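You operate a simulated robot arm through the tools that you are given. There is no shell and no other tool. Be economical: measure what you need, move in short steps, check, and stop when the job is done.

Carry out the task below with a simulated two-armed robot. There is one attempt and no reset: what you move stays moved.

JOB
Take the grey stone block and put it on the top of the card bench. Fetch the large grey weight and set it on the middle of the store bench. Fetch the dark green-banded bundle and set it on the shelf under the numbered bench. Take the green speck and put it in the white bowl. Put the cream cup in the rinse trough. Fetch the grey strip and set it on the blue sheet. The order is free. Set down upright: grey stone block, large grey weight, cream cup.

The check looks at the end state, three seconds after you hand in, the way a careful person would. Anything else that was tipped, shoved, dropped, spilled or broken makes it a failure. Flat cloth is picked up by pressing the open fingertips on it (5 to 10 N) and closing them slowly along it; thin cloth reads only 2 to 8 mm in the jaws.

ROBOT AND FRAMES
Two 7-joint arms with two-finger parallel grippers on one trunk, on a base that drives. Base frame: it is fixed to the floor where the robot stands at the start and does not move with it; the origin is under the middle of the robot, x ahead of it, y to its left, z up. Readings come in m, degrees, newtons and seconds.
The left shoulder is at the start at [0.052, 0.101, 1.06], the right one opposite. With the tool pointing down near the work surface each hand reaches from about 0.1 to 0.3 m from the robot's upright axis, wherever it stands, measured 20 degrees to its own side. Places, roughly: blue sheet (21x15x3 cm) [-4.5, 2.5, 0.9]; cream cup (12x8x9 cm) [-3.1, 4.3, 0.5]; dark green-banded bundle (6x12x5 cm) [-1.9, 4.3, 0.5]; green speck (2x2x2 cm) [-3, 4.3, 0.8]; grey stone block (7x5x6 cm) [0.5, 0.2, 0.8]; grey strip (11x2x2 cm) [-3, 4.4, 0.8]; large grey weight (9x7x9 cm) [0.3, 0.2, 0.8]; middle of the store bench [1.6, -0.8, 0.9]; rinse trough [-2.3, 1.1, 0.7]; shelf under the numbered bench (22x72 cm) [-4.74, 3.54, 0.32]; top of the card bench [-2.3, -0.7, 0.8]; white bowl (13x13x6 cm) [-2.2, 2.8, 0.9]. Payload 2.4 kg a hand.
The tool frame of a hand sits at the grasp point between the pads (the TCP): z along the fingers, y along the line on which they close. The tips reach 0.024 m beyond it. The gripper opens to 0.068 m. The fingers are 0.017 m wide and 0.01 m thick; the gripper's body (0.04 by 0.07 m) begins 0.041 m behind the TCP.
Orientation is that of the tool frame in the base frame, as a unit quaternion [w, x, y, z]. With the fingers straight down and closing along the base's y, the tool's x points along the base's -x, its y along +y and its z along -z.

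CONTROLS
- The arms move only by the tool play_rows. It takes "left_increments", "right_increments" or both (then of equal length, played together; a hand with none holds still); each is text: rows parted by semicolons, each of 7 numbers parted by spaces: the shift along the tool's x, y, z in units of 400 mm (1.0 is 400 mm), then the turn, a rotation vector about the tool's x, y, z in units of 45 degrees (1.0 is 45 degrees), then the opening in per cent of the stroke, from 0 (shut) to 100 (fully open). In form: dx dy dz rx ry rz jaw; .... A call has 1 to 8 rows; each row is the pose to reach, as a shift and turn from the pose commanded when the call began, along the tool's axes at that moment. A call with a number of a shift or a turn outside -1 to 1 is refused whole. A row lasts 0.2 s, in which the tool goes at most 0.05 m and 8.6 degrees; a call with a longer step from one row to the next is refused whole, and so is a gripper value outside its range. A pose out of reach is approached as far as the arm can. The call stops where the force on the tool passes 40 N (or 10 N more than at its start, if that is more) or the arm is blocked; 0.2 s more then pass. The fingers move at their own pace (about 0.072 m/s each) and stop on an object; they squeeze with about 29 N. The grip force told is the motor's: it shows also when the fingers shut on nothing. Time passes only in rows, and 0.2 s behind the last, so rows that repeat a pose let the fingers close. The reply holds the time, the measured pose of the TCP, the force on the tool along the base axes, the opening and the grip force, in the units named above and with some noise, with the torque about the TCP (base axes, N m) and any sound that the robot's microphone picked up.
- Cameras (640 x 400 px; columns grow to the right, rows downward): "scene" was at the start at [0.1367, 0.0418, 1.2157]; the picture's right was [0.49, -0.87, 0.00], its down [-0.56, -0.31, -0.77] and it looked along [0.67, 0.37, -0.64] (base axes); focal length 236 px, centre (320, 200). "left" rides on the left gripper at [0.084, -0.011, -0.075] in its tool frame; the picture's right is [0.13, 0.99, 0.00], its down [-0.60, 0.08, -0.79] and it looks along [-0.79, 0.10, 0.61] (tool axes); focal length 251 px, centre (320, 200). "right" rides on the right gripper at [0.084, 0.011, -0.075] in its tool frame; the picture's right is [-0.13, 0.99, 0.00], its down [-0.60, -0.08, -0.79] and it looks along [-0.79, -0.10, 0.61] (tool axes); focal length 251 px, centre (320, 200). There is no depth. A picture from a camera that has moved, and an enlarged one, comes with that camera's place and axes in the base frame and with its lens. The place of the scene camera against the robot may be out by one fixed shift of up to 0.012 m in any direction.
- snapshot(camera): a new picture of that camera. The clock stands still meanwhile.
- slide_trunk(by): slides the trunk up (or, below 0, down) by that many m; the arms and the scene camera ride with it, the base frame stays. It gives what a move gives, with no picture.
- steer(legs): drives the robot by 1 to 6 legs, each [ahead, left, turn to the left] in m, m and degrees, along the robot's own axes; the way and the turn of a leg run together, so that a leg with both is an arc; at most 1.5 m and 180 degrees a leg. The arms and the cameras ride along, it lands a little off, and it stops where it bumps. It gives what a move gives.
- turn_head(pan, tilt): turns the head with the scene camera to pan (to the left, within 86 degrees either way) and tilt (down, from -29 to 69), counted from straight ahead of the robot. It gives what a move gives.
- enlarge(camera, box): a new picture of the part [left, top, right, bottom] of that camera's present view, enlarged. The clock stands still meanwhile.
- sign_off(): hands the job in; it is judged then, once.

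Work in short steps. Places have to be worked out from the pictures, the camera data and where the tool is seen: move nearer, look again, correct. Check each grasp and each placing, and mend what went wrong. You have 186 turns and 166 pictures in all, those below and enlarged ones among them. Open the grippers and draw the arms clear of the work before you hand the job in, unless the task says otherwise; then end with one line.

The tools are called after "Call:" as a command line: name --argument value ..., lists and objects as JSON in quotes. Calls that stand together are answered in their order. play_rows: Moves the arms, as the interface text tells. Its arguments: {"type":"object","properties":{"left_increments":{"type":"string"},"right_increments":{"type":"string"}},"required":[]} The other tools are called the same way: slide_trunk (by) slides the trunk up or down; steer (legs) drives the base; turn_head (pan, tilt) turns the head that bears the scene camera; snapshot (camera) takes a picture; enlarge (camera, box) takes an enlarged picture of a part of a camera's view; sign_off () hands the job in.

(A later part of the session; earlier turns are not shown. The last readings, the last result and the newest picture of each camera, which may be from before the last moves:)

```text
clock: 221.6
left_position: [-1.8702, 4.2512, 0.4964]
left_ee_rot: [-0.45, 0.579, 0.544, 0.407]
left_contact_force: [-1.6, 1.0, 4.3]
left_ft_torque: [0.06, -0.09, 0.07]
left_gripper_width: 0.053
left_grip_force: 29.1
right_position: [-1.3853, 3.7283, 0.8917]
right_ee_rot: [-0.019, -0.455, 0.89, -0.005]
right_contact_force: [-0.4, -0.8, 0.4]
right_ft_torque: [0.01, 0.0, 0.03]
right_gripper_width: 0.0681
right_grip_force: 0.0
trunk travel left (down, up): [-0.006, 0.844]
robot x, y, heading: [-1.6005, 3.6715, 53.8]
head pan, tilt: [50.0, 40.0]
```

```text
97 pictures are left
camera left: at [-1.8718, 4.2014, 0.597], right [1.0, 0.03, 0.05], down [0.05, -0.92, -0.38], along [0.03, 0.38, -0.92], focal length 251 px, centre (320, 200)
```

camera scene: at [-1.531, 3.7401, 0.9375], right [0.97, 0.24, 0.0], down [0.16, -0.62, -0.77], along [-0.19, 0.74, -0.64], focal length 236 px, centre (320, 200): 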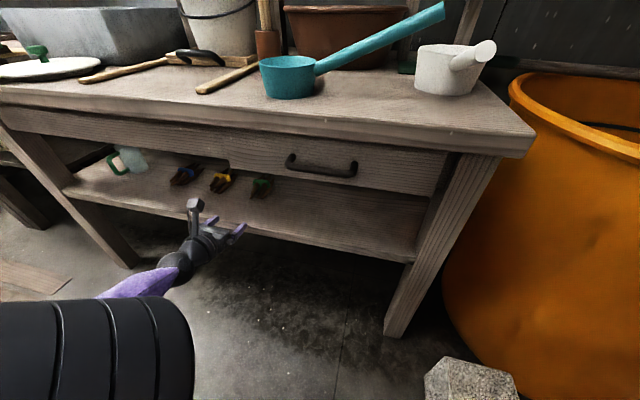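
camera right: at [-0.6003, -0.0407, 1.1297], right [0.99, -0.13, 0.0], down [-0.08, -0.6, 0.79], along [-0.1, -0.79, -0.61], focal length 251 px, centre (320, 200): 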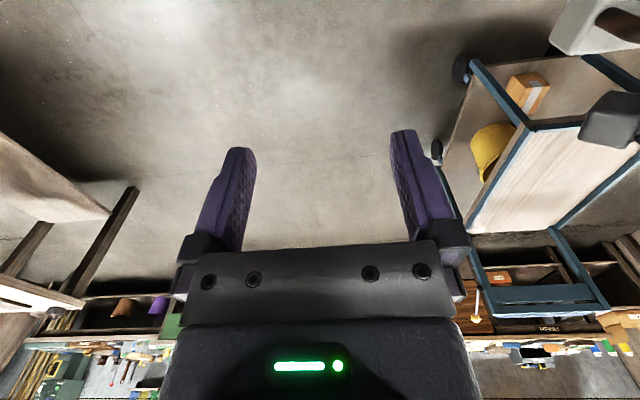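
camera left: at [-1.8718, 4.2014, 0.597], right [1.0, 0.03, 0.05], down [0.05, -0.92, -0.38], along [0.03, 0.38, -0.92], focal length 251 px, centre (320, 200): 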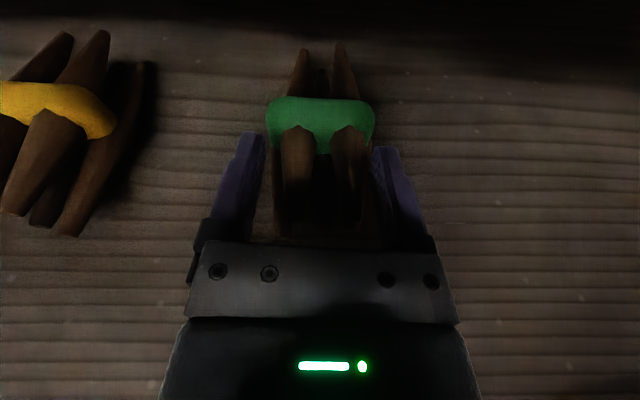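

Grip at 53 mm, 29 N. I lift 3 cm with the trunk, check, and back straight out along -y.

Call:
slide_trunk --by 0.03

Call:
snapshot --camera "left"

Call:
steer --legs '[[-0.25, -0.18, 0]]'

Call:
snapshot --camera "left"

```text
clock: 222.4
left_position: [-1.8686, 4.2506, 0.525]
left_ee_rot: [-0.449, 0.581, 0.544, 0.406]
left_contact_force: [-0.8, 0.1, -1.8]
left_ft_torque: [-0.01, 0.02, 0.01]
left_gripper_width: 0.0528
left_grip_force: 28.5
right_position: [-1.3846, 3.7277, 0.9207]
right_ee_rot: [-0.021, -0.454, 0.891, -0.005]
right_contact_force: [0.8, 0.1, 0.5]
right_ft_torque: [0.04, 0.0, -0.02]
right_gripper_width: 0.068
right_grip_force: 0.1
trunk travel left (down, up): [-0.036, 0.814]
robot x, y, heading: [-1.5925, 3.6737, 54.4]
head pan, tilt: [50.0, 40.0]
```

```text
96 pictures are left
camera left: at [-1.8713, 4.2014, 0.6269], right [1.0, 0.03, 0.05], down [0.05, -0.93, -0.38], along [0.03, 0.38, -0.93], focal length 251 px, centre (320, 200)
```

left: 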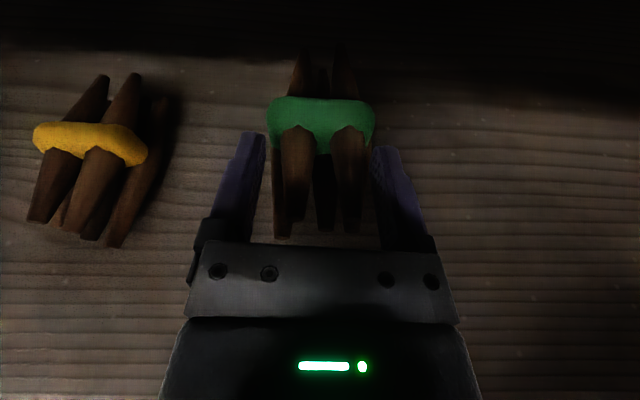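

```text
clock: 224.5
left_position: [-1.8745, 3.9393, 0.5263]
left_ee_rot: [-0.45, 0.58, 0.544, 0.407]
left_contact_force: [-0.4, -0.5, -2.3]
left_ft_torque: [-0.01, 0.01, 0.0]
left_gripper_width: 0.0527
left_grip_force: 29.2
right_position: [-1.3893, 3.4156, 0.9221]
right_ee_rot: [-0.019, -0.454, 0.891, -0.006]
right_contact_force: [-0.2, 1.1, 0.3]
right_ft_torque: [0.03, -0.02, -0.01]
right_gripper_width: 0.068
right_grip_force: 0.1
trunk travel left (down, up): [-0.036, 0.814]
robot x, y, heading: [-1.6026, 3.361, 54.1]
head pan, tilt: [50.0, 40.0]
```

```text
95 pictures are left
camera left: at [-1.876, 3.8891, 0.6271], right [1.0, 0.03, 0.05], down [0.05, -0.93, -0.38], along [0.03, 0.38, -0.93], focal length 251 px, centre (320, 200)
```

left: 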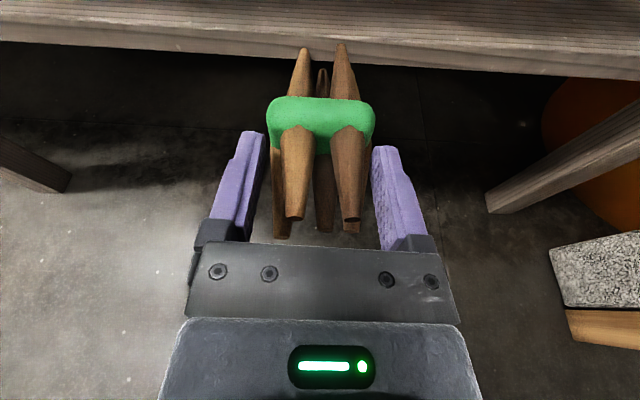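

The bundle is out and firmly held. I raise the trunk to see better, turn to heading 90, and look west along the aisle toward the numbered bench.

Call:
slide_trunk --by 0.3

Call:
steer --legs '[[-0.1, -0.05, 0], [0, 0, 36]]'

Call:
turn_head --pan 70 --tilt 30

Call:
snapshot --camera "scene"

Call:
turn_head --pan 35 --tilt 30

Call:
snapshot --camera "scene"

```text
clock: 227.5
left_position: [-1.8691, 3.9424, 0.8797]
left_ee_rot: [-0.463, 0.515, 0.536, 0.484]
left_contact_force: [-0.4, 0.1, -1.3]
left_ft_torque: [-0.03, -0.01, -0.02]
left_gripper_width: 0.0526
left_grip_force: 29.0
right_position: [-1.3897, 3.4163, 1.2203]
right_ee_rot: [-0.02, -0.455, 0.89, -0.006]
right_contact_force: [-0.4, -0.5, 0.0]
right_ft_torque: [0.0, -0.03, -0.01]
right_gripper_width: 0.0679
right_grip_force: 0.1
trunk travel left (down, up): [-0.336, 0.514]
robot x, y, heading: [-1.6001, 3.3591, 54.1]
head pan, tilt: [50.0, 40.0]
```

```text
clock: 230.4
left_position: [-2.1816, 3.5579, 0.8812]
left_ee_rot: [-0.592, 0.32, 0.67, 0.314]
left_contact_force: [0.2, -0.5, -1.5]
left_ft_torque: [0.0, -0.05, -0.02]
left_gripper_width: 0.0524
left_grip_force: 29.5
right_position: [-1.4814, 3.4204, 1.2198]
right_ee_rot: [0.016, 0.71, -0.704, 0.012]
right_contact_force: [0.2, 0.5, -0.5]
right_ft_torque: [0.02, 0.02, -0.03]
right_gripper_width: 0.0677
right_grip_force: 0.0
trunk travel left (down, up): [-0.336, 0.514]
robot x, y, heading: [-1.6233, 3.2527, 90.9]
head pan, tilt: [50.0, 40.0]
```

```text
clock: 231.2
left_position: [-2.1816, 3.5583, 0.88]
left_ee_rot: [-0.591, 0.321, 0.67, 0.314]
left_contact_force: [-0.4, -0.6, -2.1]
left_ft_torque: [-0.04, -0.05, 0.02]
left_gripper_width: 0.0523
left_grip_force: 28.7
right_position: [-1.4813, 3.4202, 1.2206]
right_ee_rot: [0.016, 0.711, -0.703, 0.011]
right_contact_force: [-0.2, 0.2, -0.9]
right_ft_torque: [-0.02, -0.04, -0.04]
right_gripper_width: 0.0683
right_grip_force: 0.0
trunk travel left (down, up): [-0.336, 0.514]
robot x, y, heading: [-1.6225, 3.2505, 90.6]
head pan, tilt: [70.0, 30.0]
```

```text
94 pictures are left
camera scene: at [-1.6984, 3.3221, 1.2919], right [0.33, 0.94, 0.0], down [0.47, -0.17, -0.87], along [-0.82, 0.29, -0.5], focal length 236 px, centre (320, 200)
```

scene: 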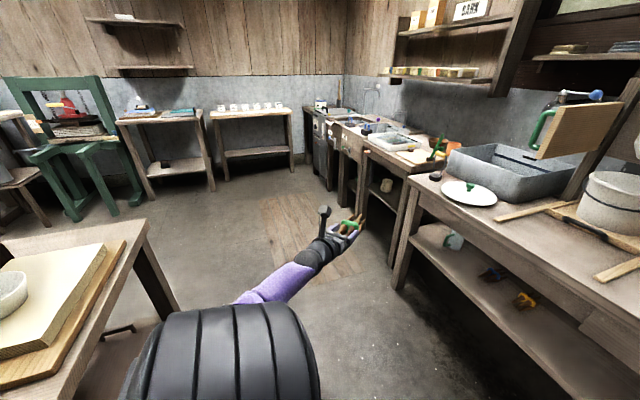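

```text
clock: 232.2
left_position: [-2.1804, 3.5582, 0.8805]
left_ee_rot: [-0.592, 0.32, 0.67, 0.314]
left_contact_force: [-0.9, 0.1, -1.2]
left_ft_torque: [-0.05, -0.04, 0.0]
left_gripper_width: 0.0525
left_grip_force: 29.2
right_position: [-1.482, 3.4218, 1.2211]
right_ee_rot: [0.016, 0.711, -0.703, 0.011]
right_contact_force: [-0.2, 0.4, -0.1]
right_ft_torque: [-0.03, 0.02, 0.0]
right_gripper_width: 0.0684
right_grip_force: 0.1
trunk travel left (down, up): [-0.336, 0.514]
robot x, y, heading: [-1.6207, 3.2538, 90.7]
head pan, tilt: [35.0, 30.0]
```

```text
93 pictures are left
camera scene: at [-1.6659, 3.3655, 1.292], right [0.81, 0.58, 0.0], down [0.29, -0.41, -0.87], along [-0.51, 0.7, -0.5], focal length 236 px, centre (320, 200)
```

scene: 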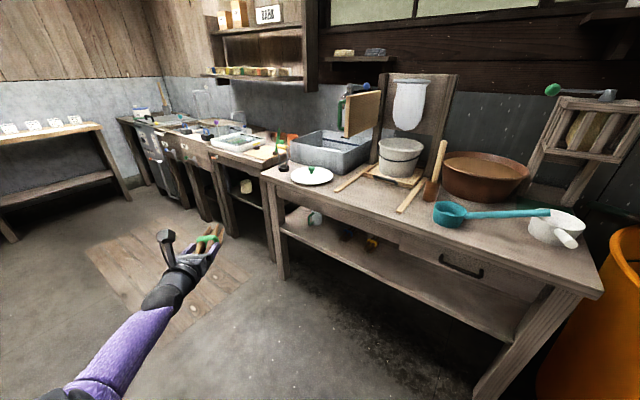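

The aisle is clear: centre bench ends at y about 2.95, a flat mat starts at y about 3.45. The numbered bench is the one with cards at the left wall (front x about -4.6, y 3.15 to 4.0). I go sideways to x about -3.7 along y = 3.2 and look.

Call:
steer --legs '[[-0.04, 1.0, 0], [0, 1.05, 0]]'

Call:
turn_head --pan 75 --tilt 40

Call:
snapshot --camera "scene"

```text
clock: 242.5
left_position: [-4.2473, 3.476, 0.8809]
left_ee_rot: [-0.593, 0.318, 0.671, 0.311]
left_contact_force: [0.3, -0.5, -1.5]
left_ft_torque: [-0.03, -0.05, 0.0]
left_gripper_width: 0.052
left_grip_force: 28.3
right_position: [-3.5452, 3.345, 1.2202]
right_ee_rot: [0.016, 0.714, -0.7, 0.011]
right_contact_force: [-0.1, -0.1, -0.5]
right_ft_torque: [-0.01, 0.01, 0.0]
right_gripper_width: 0.0679
right_grip_force: 0.1
trunk travel left (down, up): [-0.336, 0.514]
robot x, y, heading: [-3.6809, 3.1739, 91.3]
head pan, tilt: [35.0, 30.0]
```

```text
clock: 243.6
left_position: [-4.2473, 3.4769, 0.8803]
left_ee_rot: [-0.592, 0.318, 0.672, 0.312]
left_contact_force: [-0.1, -0.8, -0.7]
left_ft_torque: [-0.04, -0.02, -0.01]
left_gripper_width: 0.0521
left_grip_force: 28.5
right_position: [-3.5461, 3.3444, 1.2208]
right_ee_rot: [0.016, 0.713, -0.701, 0.01]
right_contact_force: [0.7, -0.2, -0.6]
right_ft_torque: [-0.01, -0.03, -0.04]
right_gripper_width: 0.0681
right_grip_force: 0.1
trunk travel left (down, up): [-0.336, 0.514]
robot x, y, heading: [-3.6826, 3.1725, 91.1]
head pan, tilt: [75.0, 40.0]
```

```text
92 pictures are left
camera scene: at [-3.7579, 3.2358, 1.2766], right [0.24, 0.97, 0.0], down [0.62, -0.15, -0.77], along [-0.74, 0.18, -0.64], focal length 236 px, centre (320, 200)
```

scene: 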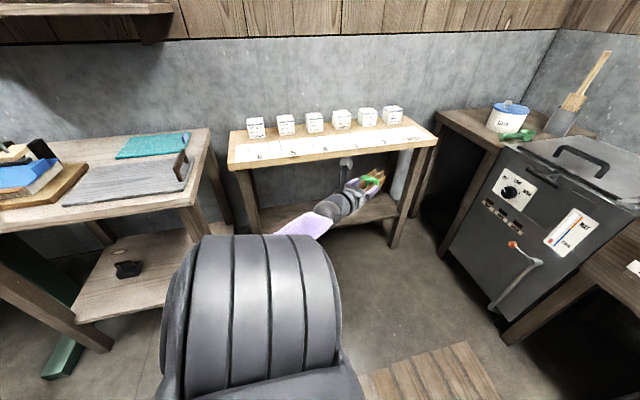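

I see the numbered bench (front edge about x = -4.47, top about 0.85) with an empty shelf (front about -4.64). I raise the trunk, turn left so the hand points along -x, and pull the hand back.

Call:
slide_trunk --by 0.22

Call:
steer --legs '[[0, 0, 54]]'

Call:
play_rows --left_increments "0 0 -0.1 0 -0.1 0 30; 0 0 -0.2 0 -0.2 0 30; 0 0 -0.3 0 -0.2 0 30; 0 0 -0.38 0 -0.2 0 30; 0 0 -0.38 0 -0.2 0 30"

Call:
turn_head --pan 30 --tilt 45

Call:
snapshot --camera "scene"

```text
clock: 245.9
left_position: [-4.2467, 3.4752, 1.1188]
left_ee_rot: [-0.602, 0.3, 0.661, 0.332]
left_contact_force: [0.4, 0.4, -0.7]
left_ft_torque: [-0.05, -0.01, 0.0]
left_gripper_width: 0.0519
left_grip_force: 29.1
right_position: [-3.5458, 3.3453, 1.4396]
right_ee_rot: [0.016, 0.714, -0.7, 0.011]
right_contact_force: [-0.3, -0.4, -0.2]
right_ft_torque: [-0.02, 0.02, 0.0]
right_gripper_width: 0.0681
right_grip_force: 0.1
trunk travel left (down, up): [-0.556, 0.294]
robot x, y, heading: [-3.6842, 3.172, 91.2]
head pan, tilt: [75.0, 40.0]
```

```text
clock: 248.7
left_position: [-4.2595, 2.8995, 1.1196]
left_ee_rot: [-0.688, -0.032, 0.725, 0.023]
left_contact_force: [0.6, 0.7, -1.7]
left_ft_torque: [-0.02, -0.08, -0.01]
left_gripper_width: 0.0519
left_grip_force: 29.4
right_position: [-3.7386, 3.3852, 1.4411]
right_ee_rot: [0.009, 0.953, -0.303, 0.017]
right_contact_force: [0.2, -0.8, 0.5]
right_ft_torque: [0.0, -0.02, 0.01]
right_gripper_width: 0.0679
right_grip_force: 0.1
trunk travel left (down, up): [-0.556, 0.294]
robot x, y, heading: [-3.6851, 3.1728, 145.1]
head pan, tilt: [75.0, 40.0]
```

```text
clock: 249.9
left_position: [-4.1837, 2.8552, 1.1186]
left_ee_rot: [-0.629, -0.027, 0.776, 0.028]
left_contact_force: [-0.8, -0.6, -1.4]
left_ft_torque: [0.02, -0.04, 0.01]
left_gripper_width: 0.0519
left_grip_force: 28.9
left hand out of reach, approached as far as the arm can: row 1, 2, 3, 4, 5
right_position: [-3.7392, 3.3866, 1.4418]
right_ee_rot: [0.008, 0.953, -0.303, 0.018]
right_contact_force: [-0.2, -0.4, 1.7]
right_ft_torque: [0.01, -0.03, -0.02]
right_gripper_width: 0.0678
right_grip_force: 0.0
trunk travel left (down, up): [-0.556, 0.294]
robot x, y, heading: [-3.6834, 3.1713, 145.1]
head pan, tilt: [75.0, 40.0]
```

```text
clock: 251.0
left_position: [-4.1842, 2.8542, 1.1176]
left_ee_rot: [-0.629, -0.028, 0.777, 0.028]
left_contact_force: [0.2, 0.4, -1.4]
left_ft_torque: [0.02, -0.07, 0.01]
left_gripper_width: 0.0521
left_grip_force: 28.7
right_position: [-3.7402, 3.3867, 1.4407]
right_ee_rot: [0.01, 0.953, -0.303, 0.016]
right_contact_force: [-0.1, -0.6, 0.3]
right_ft_torque: [0.03, -0.03, 0.02]
right_gripper_width: 0.0681
right_grip_force: 0.2
trunk travel left (down, up): [-0.556, 0.294]
robot x, y, heading: [-3.6807, 3.1725, 144.9]
head pan, tilt: [30.0, 45.0]
```

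```text
91 pictures are left
camera scene: at [-3.7685, 3.19, 1.4906], right [0.09, 1.0, 0.0], down [0.7, -0.06, -0.71], along [-0.7, 0.06, -0.71], focal length 236 px, centre (320, 200)
```

scene: 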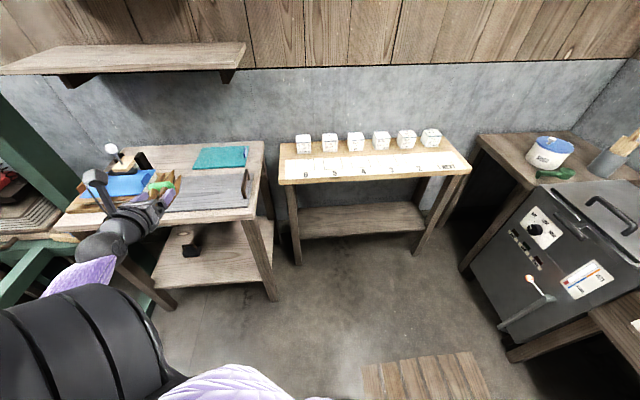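

The numbered bench front is at x = -4.51, y 3.11 to 3.89; shelf front -4.62. I need to lower the hand in front of it, so I try standing partly on the flat mat at (-3.8, 3.6).

Call:
steer --legs '[[0.345, -0.283, 0]]'

```text
clock: 253.7
left_position: [-4.3055, 3.282, 1.1188]
left_ee_rot: [-0.629, -0.031, 0.776, 0.025]
left_contact_force: [-1.0, 0.7, -1.3]
left_ft_torque: [-0.01, -0.08, 0.01]
left_gripper_width: 0.0519
left_grip_force: 28.5
right_position: [-3.8633, 3.8151, 1.4404]
right_ee_rot: [0.01, 0.954, -0.3, 0.018]
right_contact_force: [-0.4, 0.8, 0.2]
right_ft_torque: [-0.01, 0.02, 0.01]
right_gripper_width: 0.0682
right_grip_force: 0.1
trunk travel left (down, up): [-0.556, 0.294]
robot x, y, heading: [-3.8028, 3.6021, 145.2]
head pan, tilt: [30.0, 45.0]
```

The mat does not block. I lower the trunk fully with the hand in front of the bench, then lower the arm further.

Call:
slide_trunk --by -0.55

Call:
play_rows --left_increments "-0.1 0 0 0 0 0 30; -0.2 0 0 0 0 0 30; -0.3 0 0 0 0 0 30; -0.4 0 0 0 0 0 30; -0.5 0 0 0 0 0 30; -0.5 0 0 0 0 0 30"

Call:
snapshot --camera "left"

Call:
snapshot --camera "scene"

```text
refused: -0.55 is not a number from -0.4 to 0.4
```

```text
clock: 255.1
left_position: [-4.286, 3.2945, 1.0529]
left_ee_rot: [-0.629, -0.031, 0.777, 0.025]
left_contact_force: [0.1, 0.1, -1.9]
left_ft_torque: [-0.02, -0.05, 0.0]
left_gripper_width: 0.0516
left_grip_force: 29.1
left hand out of reach, approached as far as the arm can: row 2, 3, 4, 5, 6
right_position: [-3.8639, 3.8135, 1.4406]
right_ee_rot: [0.011, 0.953, -0.301, 0.016]
right_contact_force: [0.4, -0.5, 0.4]
right_ft_torque: [-0.04, 0.07, 0.01]
right_gripper_width: 0.0678
right_grip_force: 0.0
trunk travel left (down, up): [-0.556, 0.294]
robot x, y, heading: [-3.8071, 3.6012, 145.1]
head pan, tilt: [30.0, 45.0]
```

```text
90 pictures are left
camera left: at [-4.2291, 3.2778, 1.1497], right [-0.04, 0.98, 0.2], down [0.9, 0.13, -0.42], along [-0.43, 0.16, -0.89], focal length 251 px, centre (320, 200)
```

left: 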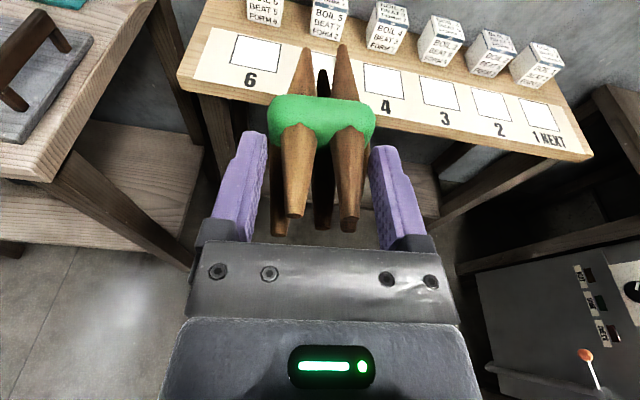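

```text
89 pictures are left
camera scene: at [-3.8916, 3.6188, 1.4906], right [0.08, 1.0, 0.0], down [0.7, -0.06, -0.71], along [-0.7, 0.06, -0.71], focal length 236 px, centre (320, 200)
```

scene: 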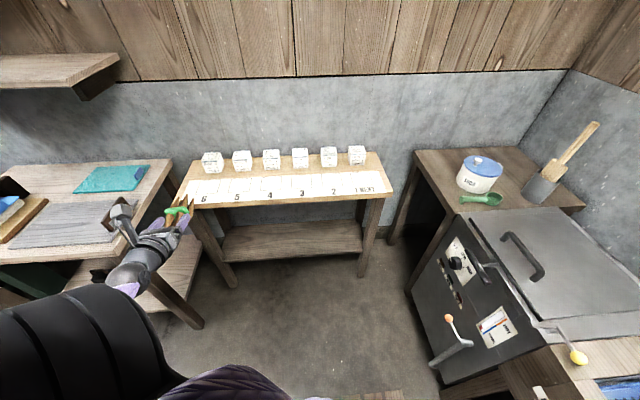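

The slide limit is 0.4 m per call. I shift 13 cm in +y so the hand is well between the bench legs, then lower in two slides.

Call:
steer --legs '[[0.075, -0.106, 0]]'

Call:
slide_trunk --by -0.4

Call:
slide_trunk --by -0.15

Call:
snapshot --camera "left"

Call:
snapshot --camera "scene"

```text
clock: 256.4
left_position: [-4.2893, 3.4276, 1.0525]
left_ee_rot: [-0.628, -0.029, 0.777, 0.025]
left_contact_force: [-0.7, -0.1, -1.8]
left_ft_torque: [0.05, -0.04, 0.07]
left_gripper_width: 0.0519
left_grip_force: 28.6
right_position: [-3.8638, 3.9452, 1.4409]
right_ee_rot: [0.011, 0.953, -0.301, 0.019]
right_contact_force: [0.2, 0.0, -0.1]
right_ft_torque: [-0.03, -0.03, -0.01]
right_gripper_width: 0.068
right_grip_force: 0.1
trunk travel left (down, up): [-0.556, 0.294]
robot x, y, heading: [-3.804, 3.7333, 145.0]
head pan, tilt: [30.0, 45.0]
```

```text
clock: 260.2
left_position: [-4.2829, 3.4232, 0.6385]
left_ee_rot: [-0.6, -0.016, 0.8, 0.004]
left_contact_force: [0.0, 0.5, -0.8]
left_ft_torque: [-0.03, -0.05, -0.01]
left_gripper_width: 0.0516
left_grip_force: 29.1
right_position: [-3.8633, 3.9451, 1.0398]
right_ee_rot: [0.01, 0.953, -0.301, 0.017]
right_contact_force: [-0.1, -0.1, 0.1]
right_ft_torque: [0.02, 0.03, 0.02]
right_gripper_width: 0.068
right_grip_force: 0.1
trunk travel left (down, up): [-0.156, 0.694]
robot x, y, heading: [-3.8056, 3.7339, 145.1]
head pan, tilt: [30.0, 45.0]
```

```text
clock: 262.0
left_position: [-4.275, 3.4209, 0.4747]
left_ee_rot: [-0.562, 0.002, 0.827, -0.025]
left_contact_force: [0.3, -1.1, -0.7]
left_ft_torque: [-0.02, -0.07, -0.01]
left_gripper_width: 0.0518
left_grip_force: 28.4
right_position: [-3.8623, 3.9444, 0.8907]
right_ee_rot: [0.009, 0.953, -0.302, 0.018]
right_contact_force: [0.6, 0.6, 0.4]
right_ft_torque: [-0.05, 0.02, -0.01]
right_gripper_width: 0.0679
right_grip_force: 0.1
trunk travel left (down, up): [-0.006, 0.844]
robot x, y, heading: [-3.8074, 3.7306, 144.8]
head pan, tilt: [30.0, 45.0]
```

```text
88 pictures are left
camera left: at [-4.2365, 3.4155, 0.5814], right [-0.07, 0.99, 0.08], down [0.96, 0.09, -0.27], along [-0.28, 0.05, -0.96], focal length 251 px, centre (320, 200)
```

left: 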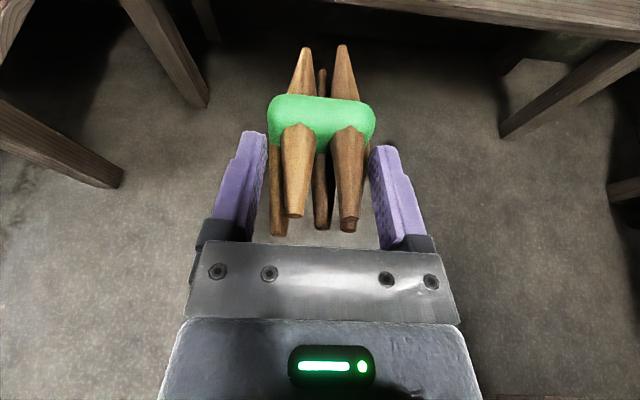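

```text
87 pictures are left
camera scene: at [-3.991, 3.8183, 0.9303], right [0.09, 1.0, 0.0], down [0.7, -0.06, -0.71], along [-0.7, 0.06, -0.71], focal length 236 px, centre (320, 200)
```

scene: 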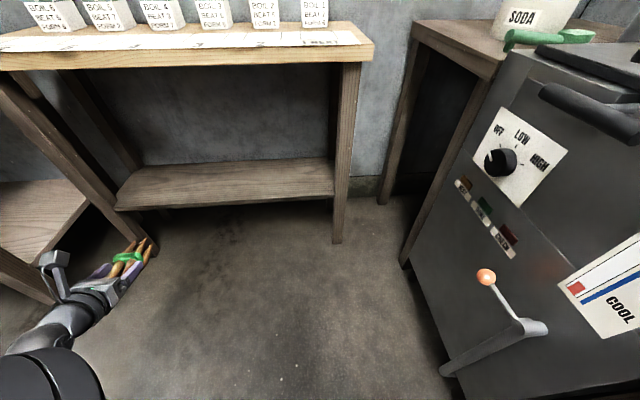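

The bundle hangs between the legs (shelf runs y 3.15 to 3.93, x from -4.61). I lower the hand 8 cm and take out 6 degrees of nose-down tilt.

Call:
play_rows --left_increments "-0.06 0 0.024 0 0.04 0 30; -0.12 0 0.048 0 0.08 0 30; -0.186 0 0.074 0 0.13 0 30; -0.186 0 0.074 0 0.13 0 30; -0.186 0 0.074 0 0.13 0 30"

```text
clock: 263.2
left_position: [-4.3128, 3.4429, 0.4789]
left_ee_rot: [-0.603, 0.003, 0.797, -0.025]
left_contact_force: [-0.4, -0.1, -2.1]
left_ft_torque: [0.0, -0.07, 0.01]
left_gripper_width: 0.0516
left_grip_force: 29.2
left hand out of reach, approached as far as the arm can: row 1, 2, 3, 4, 5
right_position: [-3.8645, 3.9446, 0.8905]
right_ee_rot: [0.009, 0.953, -0.302, 0.017]
right_contact_force: [-1.1, 0.2, 0.1]
right_ft_torque: [0.03, -0.04, 0.0]
right_gripper_width: 0.0679
right_grip_force: 0.0
trunk travel left (down, up): [-0.006, 0.844]
robot x, y, heading: [-3.8064, 3.7345, 145.3]
head pan, tilt: [30.0, 45.0]
```

That orientation cannot go lower here. I test going down with a steeper tilt instead.

Call:
play_rows --left_increments "-0.06 0 0 0 -0.1 0 30; -0.12 0 0 0 -0.2 0 30; -0.18 0 0 0 -0.3 0 30; -0.22 0 0 0 -0.4 0 30; -0.25 0 0 0 -0.5 0 30; -0.25 0 0 0 -0.5 0 30"

```text
clock: 264.6
left_position: [-4.2978, 3.4234, 0.394]
left_ee_rot: [-0.435, -0.001, 0.9, -0.025]
left_contact_force: [-0.3, 0.3, -0.9]
left_ft_torque: [0.03, 0.0, 0.02]
left_gripper_width: 0.0516
left_grip_force: 29.0
left hand out of reach, approached as far as the arm can: row 1, 2, 3, 4, 5, 6
right_position: [-3.8637, 3.9446, 0.8907]
right_ee_rot: [0.01, 0.953, -0.301, 0.016]
right_contact_force: [0.1, -0.9, 0.6]
right_ft_torque: [0.05, -0.03, 0.0]
right_gripper_width: 0.0677
right_grip_force: 0.1
trunk travel left (down, up): [-0.006, 0.844]
robot x, y, heading: [-3.8061, 3.7308, 145.0]
head pan, tilt: [30.0, 45.0]
```

Steeper tilt works (z = 0.394 at 38 degrees down). I try a position closer to the body with less lateral offset, where a flatter tilt should reach low.

Call:
play_rows --left_increments "-0.03 0.03 -0.04 0 0.07 0 30; -0.06 0.06 -0.08 0 0.14 0 30; -0.09 0.09 -0.12 0 0.21 0 30; -0.12 0.12 -0.16 0 0.28 0 30; -0.155 0.15 -0.195 0 0.35 0 30; -0.155 0.15 -0.195 0 0.4 0 30; -0.155 0.15 -0.195 0 0.4 0 30"

```text
clock: 266.2
left_position: [-4.3102, 3.3992, 0.4494]
left_ee_rot: [-0.564, 0.011, 0.826, -0.011]
left_contact_force: [-0.8, -0.2, -1.0]
left_ft_torque: [-0.03, -0.06, -0.02]
left_gripper_width: 0.0516
left_grip_force: 29.2
left hand out of reach, approached as far as the arm can: row 1, 2, 3, 4, 5, 6, 7
right_position: [-3.8632, 3.9449, 0.892]
right_ee_rot: [0.01, 0.954, -0.3, 0.017]
right_contact_force: [0.2, -0.3, -0.2]
right_ft_torque: [0.02, 0.02, 0.03]
right_gripper_width: 0.068
right_grip_force: 0.1
trunk travel left (down, up): [-0.006, 0.844]
robot x, y, heading: [-3.8052, 3.7337, 145.0]
head pan, tilt: [30.0, 45.0]
```

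It resists coming closer: a wrist limit. Pointing further left of the heading should relax the wrist, so I yaw the hand 30 degrees left and try low again.

Call:
play_rows --left_increments "0 0 0 0.17 0 0 30; 0 0 0 0.34 0 0 30; 0 0 0 0.51 0 0 30; 0 0 0 0.67 0 0 30; -0.06 0 0 0.67 0 0 30; -0.12 0 0 0.67 0 0 30; -0.2 0 0 0.67 0 0 30; -0.2 0 0 0.67 0 0 30"

```text
clock: 268.0
left_position: [-4.3007, 3.3332, 0.4342]
left_ee_rot: [-0.553, -0.146, 0.786, -0.237]
left_contact_force: [-0.4, 0.5, -1.3]
left_ft_torque: [0.02, -0.05, 0.0]
left_gripper_width: 0.0519
left_grip_force: 28.8
left hand out of reach, approached as far as the arm can: row 1, 2, 3, 4, 5, 6, 7, 8
right_position: [-3.8642, 3.9448, 0.8911]
right_ee_rot: [0.009, 0.953, -0.302, 0.018]
right_contact_force: [-0.3, 0.0, 0.2]
right_ft_torque: [-0.03, 0.02, -0.02]
right_gripper_width: 0.0677
right_grip_force: 0.2
trunk travel left (down, up): [-0.006, 0.844]
robot x, y, heading: [-3.8069, 3.7324, 145.0]
head pan, tilt: [30.0, 45.0]
```

Better: z = 0.434 at 16 degrees tilt with the arm nearly straight out. I now pull back along the pointing direction and go down.

Call:
play_rows --left_increments "-0.03 0 -0.06 0 0 0 30; -0.06 0 -0.12 0 0 0 30; -0.1 0 -0.18 0 0 0 30; -0.14 0 -0.24 0 0 0 30; -0.18 0 -0.24 0 0 0 30; -0.18 0 -0.24 0 0 0 30"

```text
clock: 269.4
left_position: [-4.2494, 3.3266, 0.4736]
left_ee_rot: [-0.553, -0.146, 0.786, -0.237]
left_contact_force: [0.3, 0.3, -1.5]
left_ft_torque: [0.02, 0.01, 0.0]
left_gripper_width: 0.0518
left_grip_force: 29.0
left hand out of reach, approached as far as the arm can: row 1, 2, 3, 4, 5, 6
right_position: [-3.8634, 3.9452, 0.8902]
right_ee_rot: [0.009, 0.953, -0.301, 0.017]
right_contact_force: [-0.1, 0.6, -0.2]
right_ft_torque: [-0.03, 0.02, -0.01]
right_gripper_width: 0.0684
right_grip_force: 0.0
trunk travel left (down, up): [-0.006, 0.844]
robot x, y, heading: [-3.8073, 3.7371, 145.2]
head pan, tilt: [30.0, 45.0]
```

Pulling back only raises it: the wrist's bend is the limit, so a steeper tilt is the way. I yaw back to point along -x, then tilt to about 40 degrees at z near 0.42.

Call:
play_rows --left_increments "0 0 0 -0.15 0 0 30; 0 0 0 -0.3 0 0 30; 0 0 0 -0.45 0 0 30; 0 0 0 -0.6 0 0 30; 0 0 0 -0.75 0 0 30; 0 0 0 -0.75 0 0 30"

Call:
play_rows --left_increments "-0.03 0 0 0 -0.15 0 30; -0.06 0 0 0 -0.3 0 30; -0.09 0 0 0 -0.45 0 30; -0.12 0 0 0 -0.55 0 30; -0.12 0 0 0 -0.55 0 30"

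Call:
snapshot --camera "left"

Call:
snapshot --camera "scene"

```text
clock: 270.8
left_position: [-4.2591, 3.4205, 0.5142]
left_ee_rot: [-0.571, 0.021, 0.821, 0.0]
left_contact_force: [0.7, 0.1, -1.3]
left_ft_torque: [0.01, -0.07, -0.03]
left_gripper_width: 0.0517
left_grip_force: 29.3
left hand out of reach, approached as far as the arm can: row 3, 4, 5, 6
right_position: [-3.8622, 3.9444, 0.8905]
right_ee_rot: [0.009, 0.953, -0.302, 0.017]
right_contact_force: [0.4, -0.2, 0.0]
right_ft_torque: [-0.02, 0.01, -0.04]
right_gripper_width: 0.068
right_grip_force: 0.2
trunk travel left (down, up): [-0.006, 0.844]
robot x, y, heading: [-3.8019, 3.7302, 145.0]
head pan, tilt: [30.0, 45.0]
```

```text
clock: 272.0
left_position: [-4.2422, 3.4168, 0.4713]
left_ee_rot: [-0.381, 0.021, 0.924, -0.003]
left_contact_force: [0.2, 0.8, -1.6]
left_ft_torque: [0.0, -0.05, 0.0]
left_gripper_width: 0.052
left_grip_force: 29.5
right_position: [-3.8632, 3.9451, 0.8903]
right_ee_rot: [0.009, 0.953, -0.302, 0.017]
right_contact_force: [0.9, -0.5, -1.2]
right_ft_torque: [-0.02, 0.0, -0.01]
right_gripper_width: 0.0679
right_grip_force: 0.1
trunk travel left (down, up): [-0.006, 0.844]
robot x, y, heading: [-3.8119, 3.7283, 145.1]
head pan, tilt: [30.0, 45.0]
```

```text
86 pictures are left
camera left: at [-4.2489, 3.4087, 0.5842], right [-0.06, 1.0, 0.07], down [0.99, 0.05, 0.14], along [0.13, 0.08, -0.99], focal length 251 px, centre (320, 200)
```

left: 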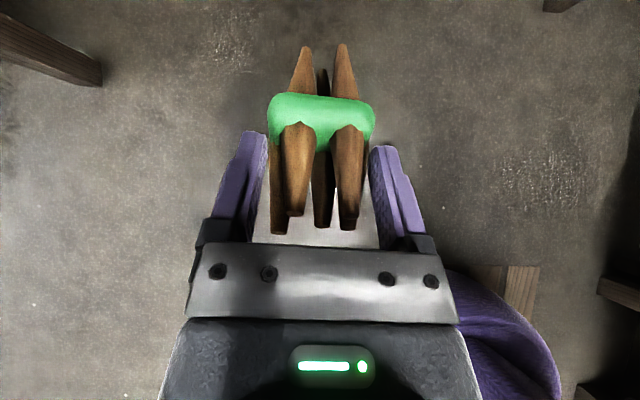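

```text
85 pictures are left
camera scene: at [-3.9911, 3.8183, 0.9302], right [0.09, 1.0, 0.0], down [0.7, -0.06, -0.71], along [-0.7, 0.06, -0.71], focal length 236 px, centre (320, 200)
```

scene: 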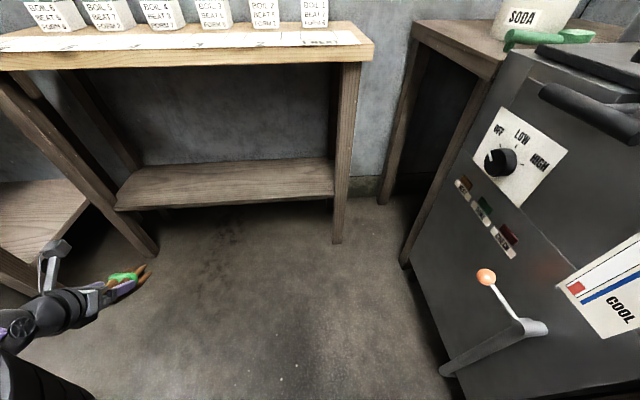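

Now 45 degrees down at z = 0.47 with the nose about 7 cm above shelf level. I drive 33 cm toward the shelf and 8 cm in +y, then check.

Call:
steer --legs '[[0.316, 0.124, 0]]'

Call:
snapshot --camera "left"

Call:
turn_head --pan 55 --tilt 50

Call:
snapshot --camera "scene"

```text
clock: 274.2
left_position: [-4.5708, 3.4971, 0.4713]
left_ee_rot: [-0.382, 0.021, 0.924, -0.003]
left_contact_force: [0.0, -0.6, -0.3]
left_ft_torque: [-0.04, 0.0, 0.01]
left_gripper_width: 0.0516
left_grip_force: 29.4
right_position: [-4.1909, 4.0239, 0.8909]
right_ee_rot: [0.011, 0.953, -0.303, 0.017]
right_contact_force: [-0.1, -0.1, 0.8]
right_ft_torque: [-0.02, 0.0, -0.01]
right_gripper_width: 0.068
right_grip_force: 0.0
trunk travel left (down, up): [-0.006, 0.844]
robot x, y, heading: [-4.1358, 3.8121, 144.7]
head pan, tilt: [30.0, 45.0]
```

```text
84 pictures are left
camera left: at [-4.5773, 3.489, 0.5844], right [-0.05, 1.0, 0.07], down [0.99, 0.04, 0.13], along [0.13, 0.08, -0.99], focal length 251 px, centre (320, 200)
```

left: 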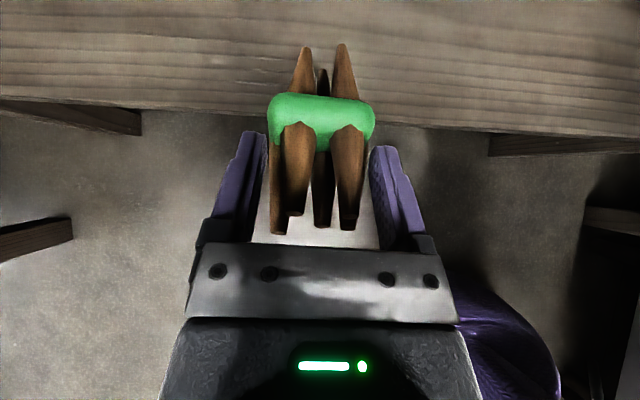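

```text
clock: 275.1
left_position: [-4.5708, 3.4962, 0.4714]
left_ee_rot: [-0.382, 0.022, 0.924, -0.003]
left_contact_force: [0.7, 0.7, -1.3]
left_ft_torque: [-0.03, -0.06, -0.01]
left_gripper_width: 0.0519
left_grip_force: 28.8
right_position: [-4.19, 4.0231, 0.8917]
right_ee_rot: [0.01, 0.953, -0.303, 0.018]
right_contact_force: [0.6, -0.8, -0.7]
right_ft_torque: [0.01, 0.04, -0.01]
right_gripper_width: 0.068
right_grip_force: 0.0
trunk travel left (down, up): [-0.006, 0.844]
robot x, y, heading: [-4.1344, 3.8129, 144.8]
head pan, tilt: [55.0, 50.0]
```

```text
83 pictures are left
camera scene: at [-4.3098, 3.8645, 0.9233], right [-0.34, 0.94, 0.0], down [0.72, 0.26, -0.64], along [-0.6, -0.22, -0.77], focal length 236 px, centre (320, 200)
```

scene: 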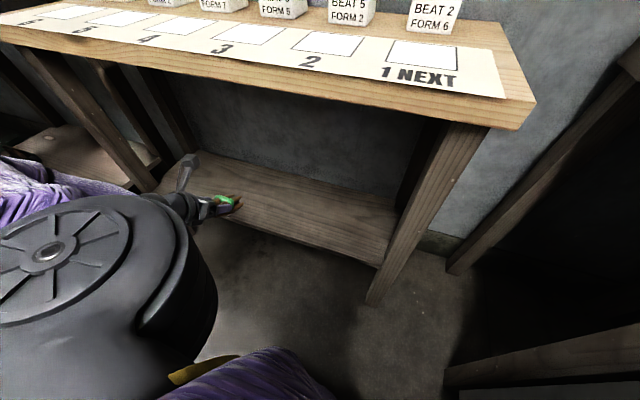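

The shelf edge passes under the bundle. I drive 12 cm further so that the bundle lies over the shelf.

Call:
steer --legs '[[0.098, 0.069, 0]]'

Call:
snapshot --camera "left"

Call:
snapshot --camera "scene"

```text
clock: 276.3
left_position: [-4.6924, 3.4962, 0.4705]
left_ee_rot: [-0.382, 0.021, 0.924, -0.003]
left_contact_force: [-0.5, -1.2, -2.1]
left_ft_torque: [0.0, 0.0, 0.02]
left_gripper_width: 0.0519
left_grip_force: 28.6
right_position: [-4.3125, 4.024, 0.8909]
right_ee_rot: [0.01, 0.953, -0.303, 0.016]
right_contact_force: [-1.0, -0.1, 0.0]
right_ft_torque: [0.03, -0.01, -0.01]
right_gripper_width: 0.0681
right_grip_force: 0.1
trunk travel left (down, up): [-0.006, 0.844]
robot x, y, heading: [-4.2552, 3.8125, 144.8]
head pan, tilt: [55.0, 50.0]
```

```text
82 pictures are left
camera left: at [-4.6981, 3.4881, 0.5844], right [-0.06, 1.0, 0.07], down [0.99, 0.05, 0.13], along [0.13, 0.08, -0.99], focal length 251 px, centre (320, 200)
```

left: 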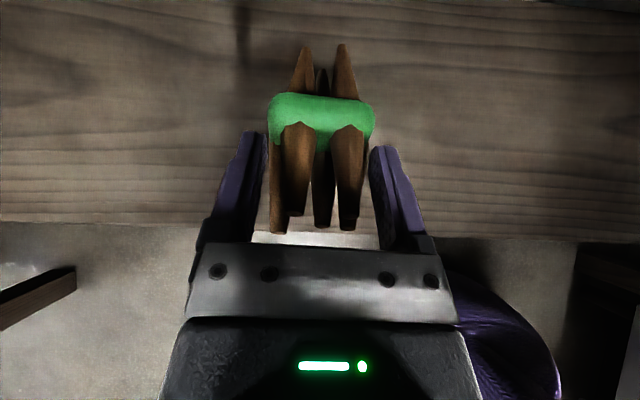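

```text
81 pictures are left
camera scene: at [-4.4313, 3.8641, 0.9233], right [-0.34, 0.94, 0.0], down [0.72, 0.26, -0.64], along [-0.6, -0.22, -0.77], focal length 236 px, centre (320, 200)
```

scene: 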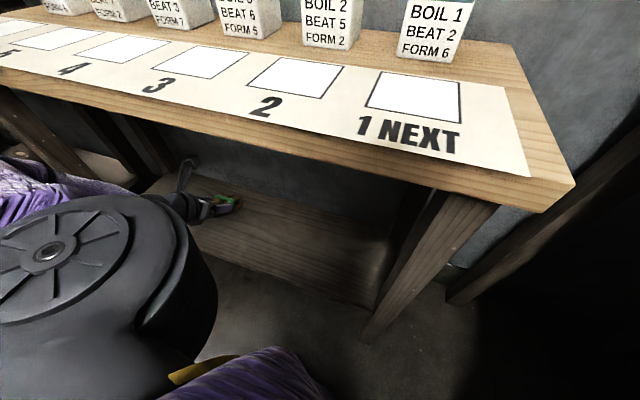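

The bundle is over the shelf. I lower it vertically 6 cm, watching the force.

Call:
play_rows --left_increments "-0.035 0 0.035 0 0 0 30; -0.07 0 0.07 0 0 0 30; -0.106 0 0.106 0 0 0 30; -0.106 0 0.106 0 0 0 30"

Call:
play_rows --left_increments "-0.018 0 0.018 0 0 0 30; -0.036 0 0.036 0 0 0 30; -0.036 0 0.036 0 0 0 30"

Call:
snapshot --camera "left"

```text
clock: 277.3
left_position: [-4.6915, 3.4956, 0.4091]
left_ee_rot: [-0.381, 0.02, 0.924, -0.003]
left_contact_force: [0.3, 0.3, -1.1]
left_ft_torque: [-0.02, -0.04, 0.03]
left_gripper_width: 0.0517
left_grip_force: 28.9
left hand out of reach, approached as far as the arm can: row 2
right_position: [-4.3123, 4.0234, 0.8903]
right_ee_rot: [0.011, 0.953, -0.302, 0.017]
right_contact_force: [0.0, 0.0, -0.1]
right_ft_torque: [0.02, -0.01, 0.0]
right_gripper_width: 0.0677
right_grip_force: 0.0
trunk travel left (down, up): [-0.006, 0.844]
robot x, y, heading: [-4.2572, 3.8138, 144.8]
head pan, tilt: [55.0, 50.0]
```

```text
clock: 278.1
left_position: [-4.6931, 3.4933, 0.3919]
left_ee_rot: [-0.383, 0.022, 0.923, -0.002]
left_contact_force: [6.5, -0.3, 15.8]
left_ft_torque: [0.47, 0.76, -0.2]
left_gripper_width: 0.0519
left_grip_force: 28.9
right_position: [-4.3112, 4.0251, 0.8917]
right_ee_rot: [0.009, 0.953, -0.302, 0.017]
right_contact_force: [-0.4, -0.1, -0.2]
right_ft_torque: [0.02, 0.0, 0.01]
right_gripper_width: 0.0677
right_grip_force: 0.0
trunk travel left (down, up): [-0.006, 0.844]
robot x, y, heading: [-4.2556, 3.8106, 145.1]
head pan, tilt: [55.0, 50.0]
```

```text
80 pictures are left
camera left: at [-4.6984, 3.4856, 0.5062], right [-0.06, 1.0, 0.07], down [0.99, 0.05, 0.13], along [0.13, 0.08, -0.99], focal length 251 px, centre (320, 200)
```

left: 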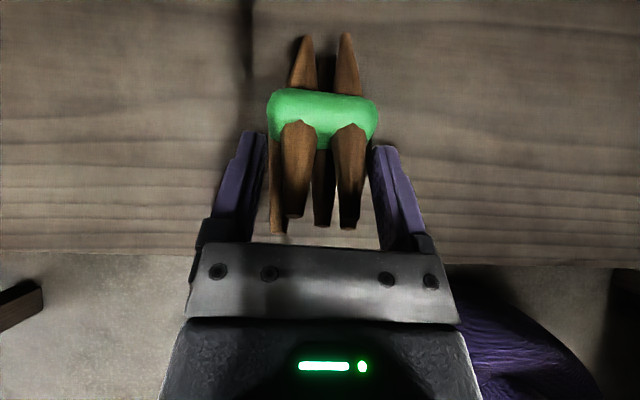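

The nose touches (16 N) and the bundle begins to turn flat in the jaws. I press on gently another 2 cm.

Call:
play_rows --left_increments "-0.01 0 0.01 0 0 0 30; -0.02 0 0.02 0 0 0 30; -0.03 0 0.03 0 0 0 30; -0.036 0 0.036 0 0 0 30; -0.036 0 0.036 0 0 0 30"

Call:
snapshot --camera "left"

```text
clock: 279.3
left_position: [-4.6984, 3.4855, 0.3783]
left_ee_rot: [-0.382, 0.022, 0.924, -0.003]
left_contact_force: [3.7, 1.2, 11.9]
left_ft_torque: [0.44, 0.79, -0.26]
left_gripper_width: 0.0518
left_grip_force: 28.9
left hand out of reach, approached as far as the arm can: row 1, 2, 3, 4, 5
right_position: [-4.3119, 4.0246, 0.8908]
right_ee_rot: [0.01, 0.953, -0.303, 0.017]
right_contact_force: [-0.6, 0.8, 0.3]
right_ft_torque: [0.0, -0.01, -0.03]
right_gripper_width: 0.068
right_grip_force: 0.1
trunk travel left (down, up): [-0.006, 0.844]
robot x, y, heading: [-4.2554, 3.8133, 145.0]
head pan, tilt: [55.0, 50.0]
```

```text
79 pictures are left
camera left: at [-4.7045, 3.4776, 0.4913], right [-0.06, 1.0, 0.07], down [0.99, 0.05, 0.13], along [0.13, 0.08, -0.99], focal length 251 px, centre (320, 200)
```

left: 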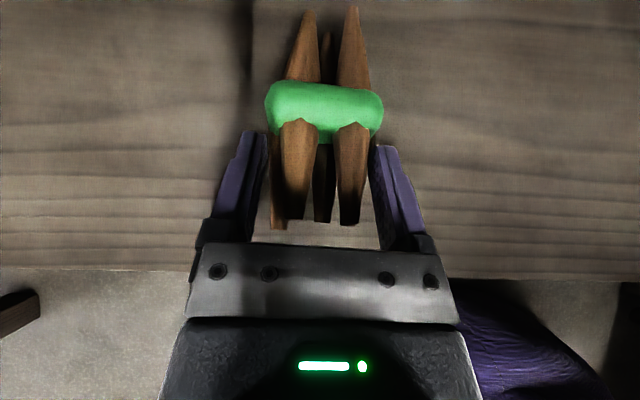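

Nearly flat; the rear is about 2 cm off the shelf. I use the trunk's last 6 mm and then open slowly.

Call:
slide_trunk --by -0.005

Call:
play_rows --left_increments "0 0 0 0 0 0 72; 0 0 0 0 0 0 78; 0 0 0 0 0 0 84; 0 0 0 0 0 0 90; 0 0 0 0 0 0 96; 0 0 0 0 0 0 100"

Call:
snapshot --camera "left"

```text
clock: 279.9
left_position: [-4.6985, 3.485, 0.3715]
left_ee_rot: [-0.383, 0.021, 0.924, -0.004]
left_contact_force: [3.8, -1.6, 9.2]
left_ft_torque: [0.27, 0.58, -0.05]
left_gripper_width: 0.0517
left_grip_force: 29.0
right_position: [-4.3128, 4.0238, 0.8861]
right_ee_rot: [0.01, 0.953, -0.302, 0.016]
right_contact_force: [-0.1, -0.5, 0.7]
right_ft_torque: [0.02, 0.03, -0.01]
right_gripper_width: 0.068
right_grip_force: 0.2
trunk travel left (down, up): [-0.001, 0.849]
robot x, y, heading: [-4.257, 3.8136, 145.0]
head pan, tilt: [55.0, 50.0]
```

```text
clock: 281.3
left_position: [-4.6991, 3.4853, 0.3723]
left_ee_rot: [-0.382, 0.021, 0.924, -0.003]
left_contact_force: [1.0, -0.4, 1.0]
left_ft_torque: [0.0, -0.04, 0.0]
left_gripper_width: 0.0677
left_grip_force: 0.1
right_position: [-4.3128, 4.0242, 0.885]
right_ee_rot: [0.01, 0.953, -0.301, 0.016]
right_contact_force: [-0.5, -0.1, 0.0]
right_ft_torque: [-0.01, 0.02, 0.02]
right_gripper_width: 0.0682
right_grip_force: 0.0
trunk travel left (down, up): [-0.001, 0.849]
robot x, y, heading: [-4.2562, 3.8079, 144.8]
head pan, tilt: [55.0, 50.0]
```

```text
78 pictures are left
camera left: at [-4.7051, 3.477, 0.485], right [-0.06, 1.0, 0.07], down [0.99, 0.05, 0.13], along [0.13, 0.08, -0.99], focal length 251 px, centre (320, 200)
```

left: 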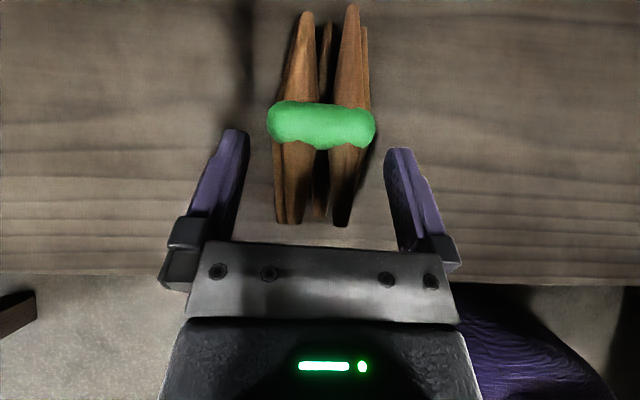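

The bundle lies flat on the shelf. I withdraw the hand back along its axis and drive out.

Call:
play_rows --left_increments "0 0 -0.08 0 0 0 100; 0 0 -0.16 0 0 0 100; 0 0 -0.24 0 0 0 100; 0 0 -0.3 0 0 0 100; 0 0 -0.3 0 0 0 100"

Call:
steer --legs '[[-0.369, -0.258, 0]]'

Call:
slide_trunk --by 0.35

Call:
turn_head --pan 35 --tilt 45

Call:
snapshot --camera "scene"

```text
clock: 282.5
left_position: [-4.6318, 3.4832, 0.4413]
left_ee_rot: [-0.374, 0.025, 0.927, 0.002]
left_contact_force: [0.5, 0.8, -0.1]
left_ft_torque: [-0.05, 0.0, 0.0]
left_gripper_width: 0.0679
left_grip_force: 0.0
left hand out of reach, approached as far as the arm can: row 3, 4, 5
right_position: [-4.3113, 4.023, 0.8864]
right_ee_rot: [0.009, 0.953, -0.303, 0.017]
right_contact_force: [0.1, 1.1, 0.1]
right_ft_torque: [0.01, 0.0, -0.01]
right_gripper_width: 0.068
right_grip_force: 0.1
trunk travel left (down, up): [-0.001, 0.849]
robot x, y, heading: [-4.2566, 3.8102, 145.2]
head pan, tilt: [55.0, 50.0]
```

```text
clock: 285.2
left_position: [-4.1792, 3.4754, 0.4421]
left_ee_rot: [-0.375, 0.022, 0.927, 0.002]
left_contact_force: [-0.3, -0.3, 0.4]
left_ft_torque: [0.01, 0.02, 0.01]
left_gripper_width: 0.0679
left_grip_force: 0.0
right_position: [-3.8607, 4.0173, 0.8858]
right_ee_rot: [0.01, 0.953, -0.301, 0.017]
right_contact_force: [-0.2, -0.2, -0.5]
right_ft_torque: [0.01, 0.03, -0.03]
right_gripper_width: 0.068
right_grip_force: 0.0
trunk travel left (down, up): [-0.001, 0.849]
robot x, y, heading: [-3.8031, 3.8021, 145.1]
head pan, tilt: [55.0, 50.0]
```

```text
clock: 288.6
left_position: [-4.1886, 3.48, 0.8016]
left_ee_rot: [-0.42, 0.01, 0.907, 0.033]
left_contact_force: [0.6, 0.2, -0.5]
left_ft_torque: [0.0, 0.05, -0.01]
left_gripper_width: 0.0679
left_grip_force: 0.0
right_position: [-3.861, 4.0152, 1.2356]
right_ee_rot: [0.01, 0.953, -0.301, 0.017]
right_contact_force: [0.9, -0.5, 0.6]
right_ft_torque: [-0.02, 0.01, 0.0]
right_gripper_width: 0.0681
right_grip_force: 0.0
trunk travel left (down, up): [-0.351, 0.499]
robot x, y, heading: [-3.802, 3.8043, 145.2]
head pan, tilt: [55.0, 50.0]
```

```text
clock: 289.5
left_position: [-4.1883, 3.4818, 0.8026]
left_ee_rot: [-0.421, 0.01, 0.906, 0.032]
left_contact_force: [0.0, 0.5, -0.5]
left_ft_torque: [-0.02, 0.0, 0.02]
left_gripper_width: 0.068
left_grip_force: 0.0
right_position: [-3.8611, 4.0168, 1.2349]
right_ee_rot: [0.01, 0.953, -0.301, 0.018]
right_contact_force: [0.4, 0.1, 0.0]
right_ft_torque: [-0.02, 0.0, -0.01]
right_gripper_width: 0.0681
right_grip_force: 0.1
trunk travel left (down, up): [-0.351, 0.499]
robot x, y, heading: [-3.802, 3.8064, 145.0]
head pan, tilt: [35.0, 45.0]
```

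```text
77 pictures are left
camera scene: at [-3.9085, 3.8272, 1.2845], right [0.0, 1.0, 0.0], down [0.71, 0.0, -0.71], along [-0.71, 0.0, -0.71], focal length 236 px, centre (320, 200)
```

scene: 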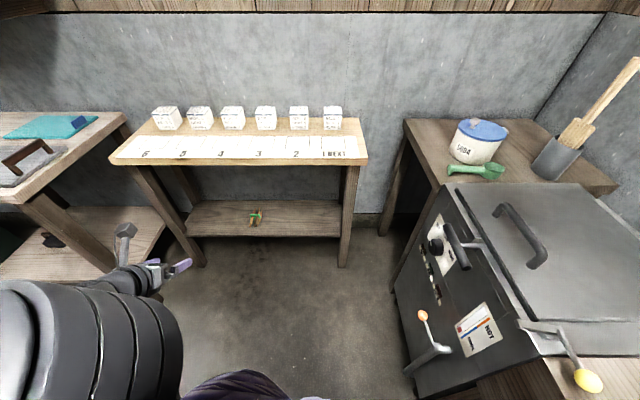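

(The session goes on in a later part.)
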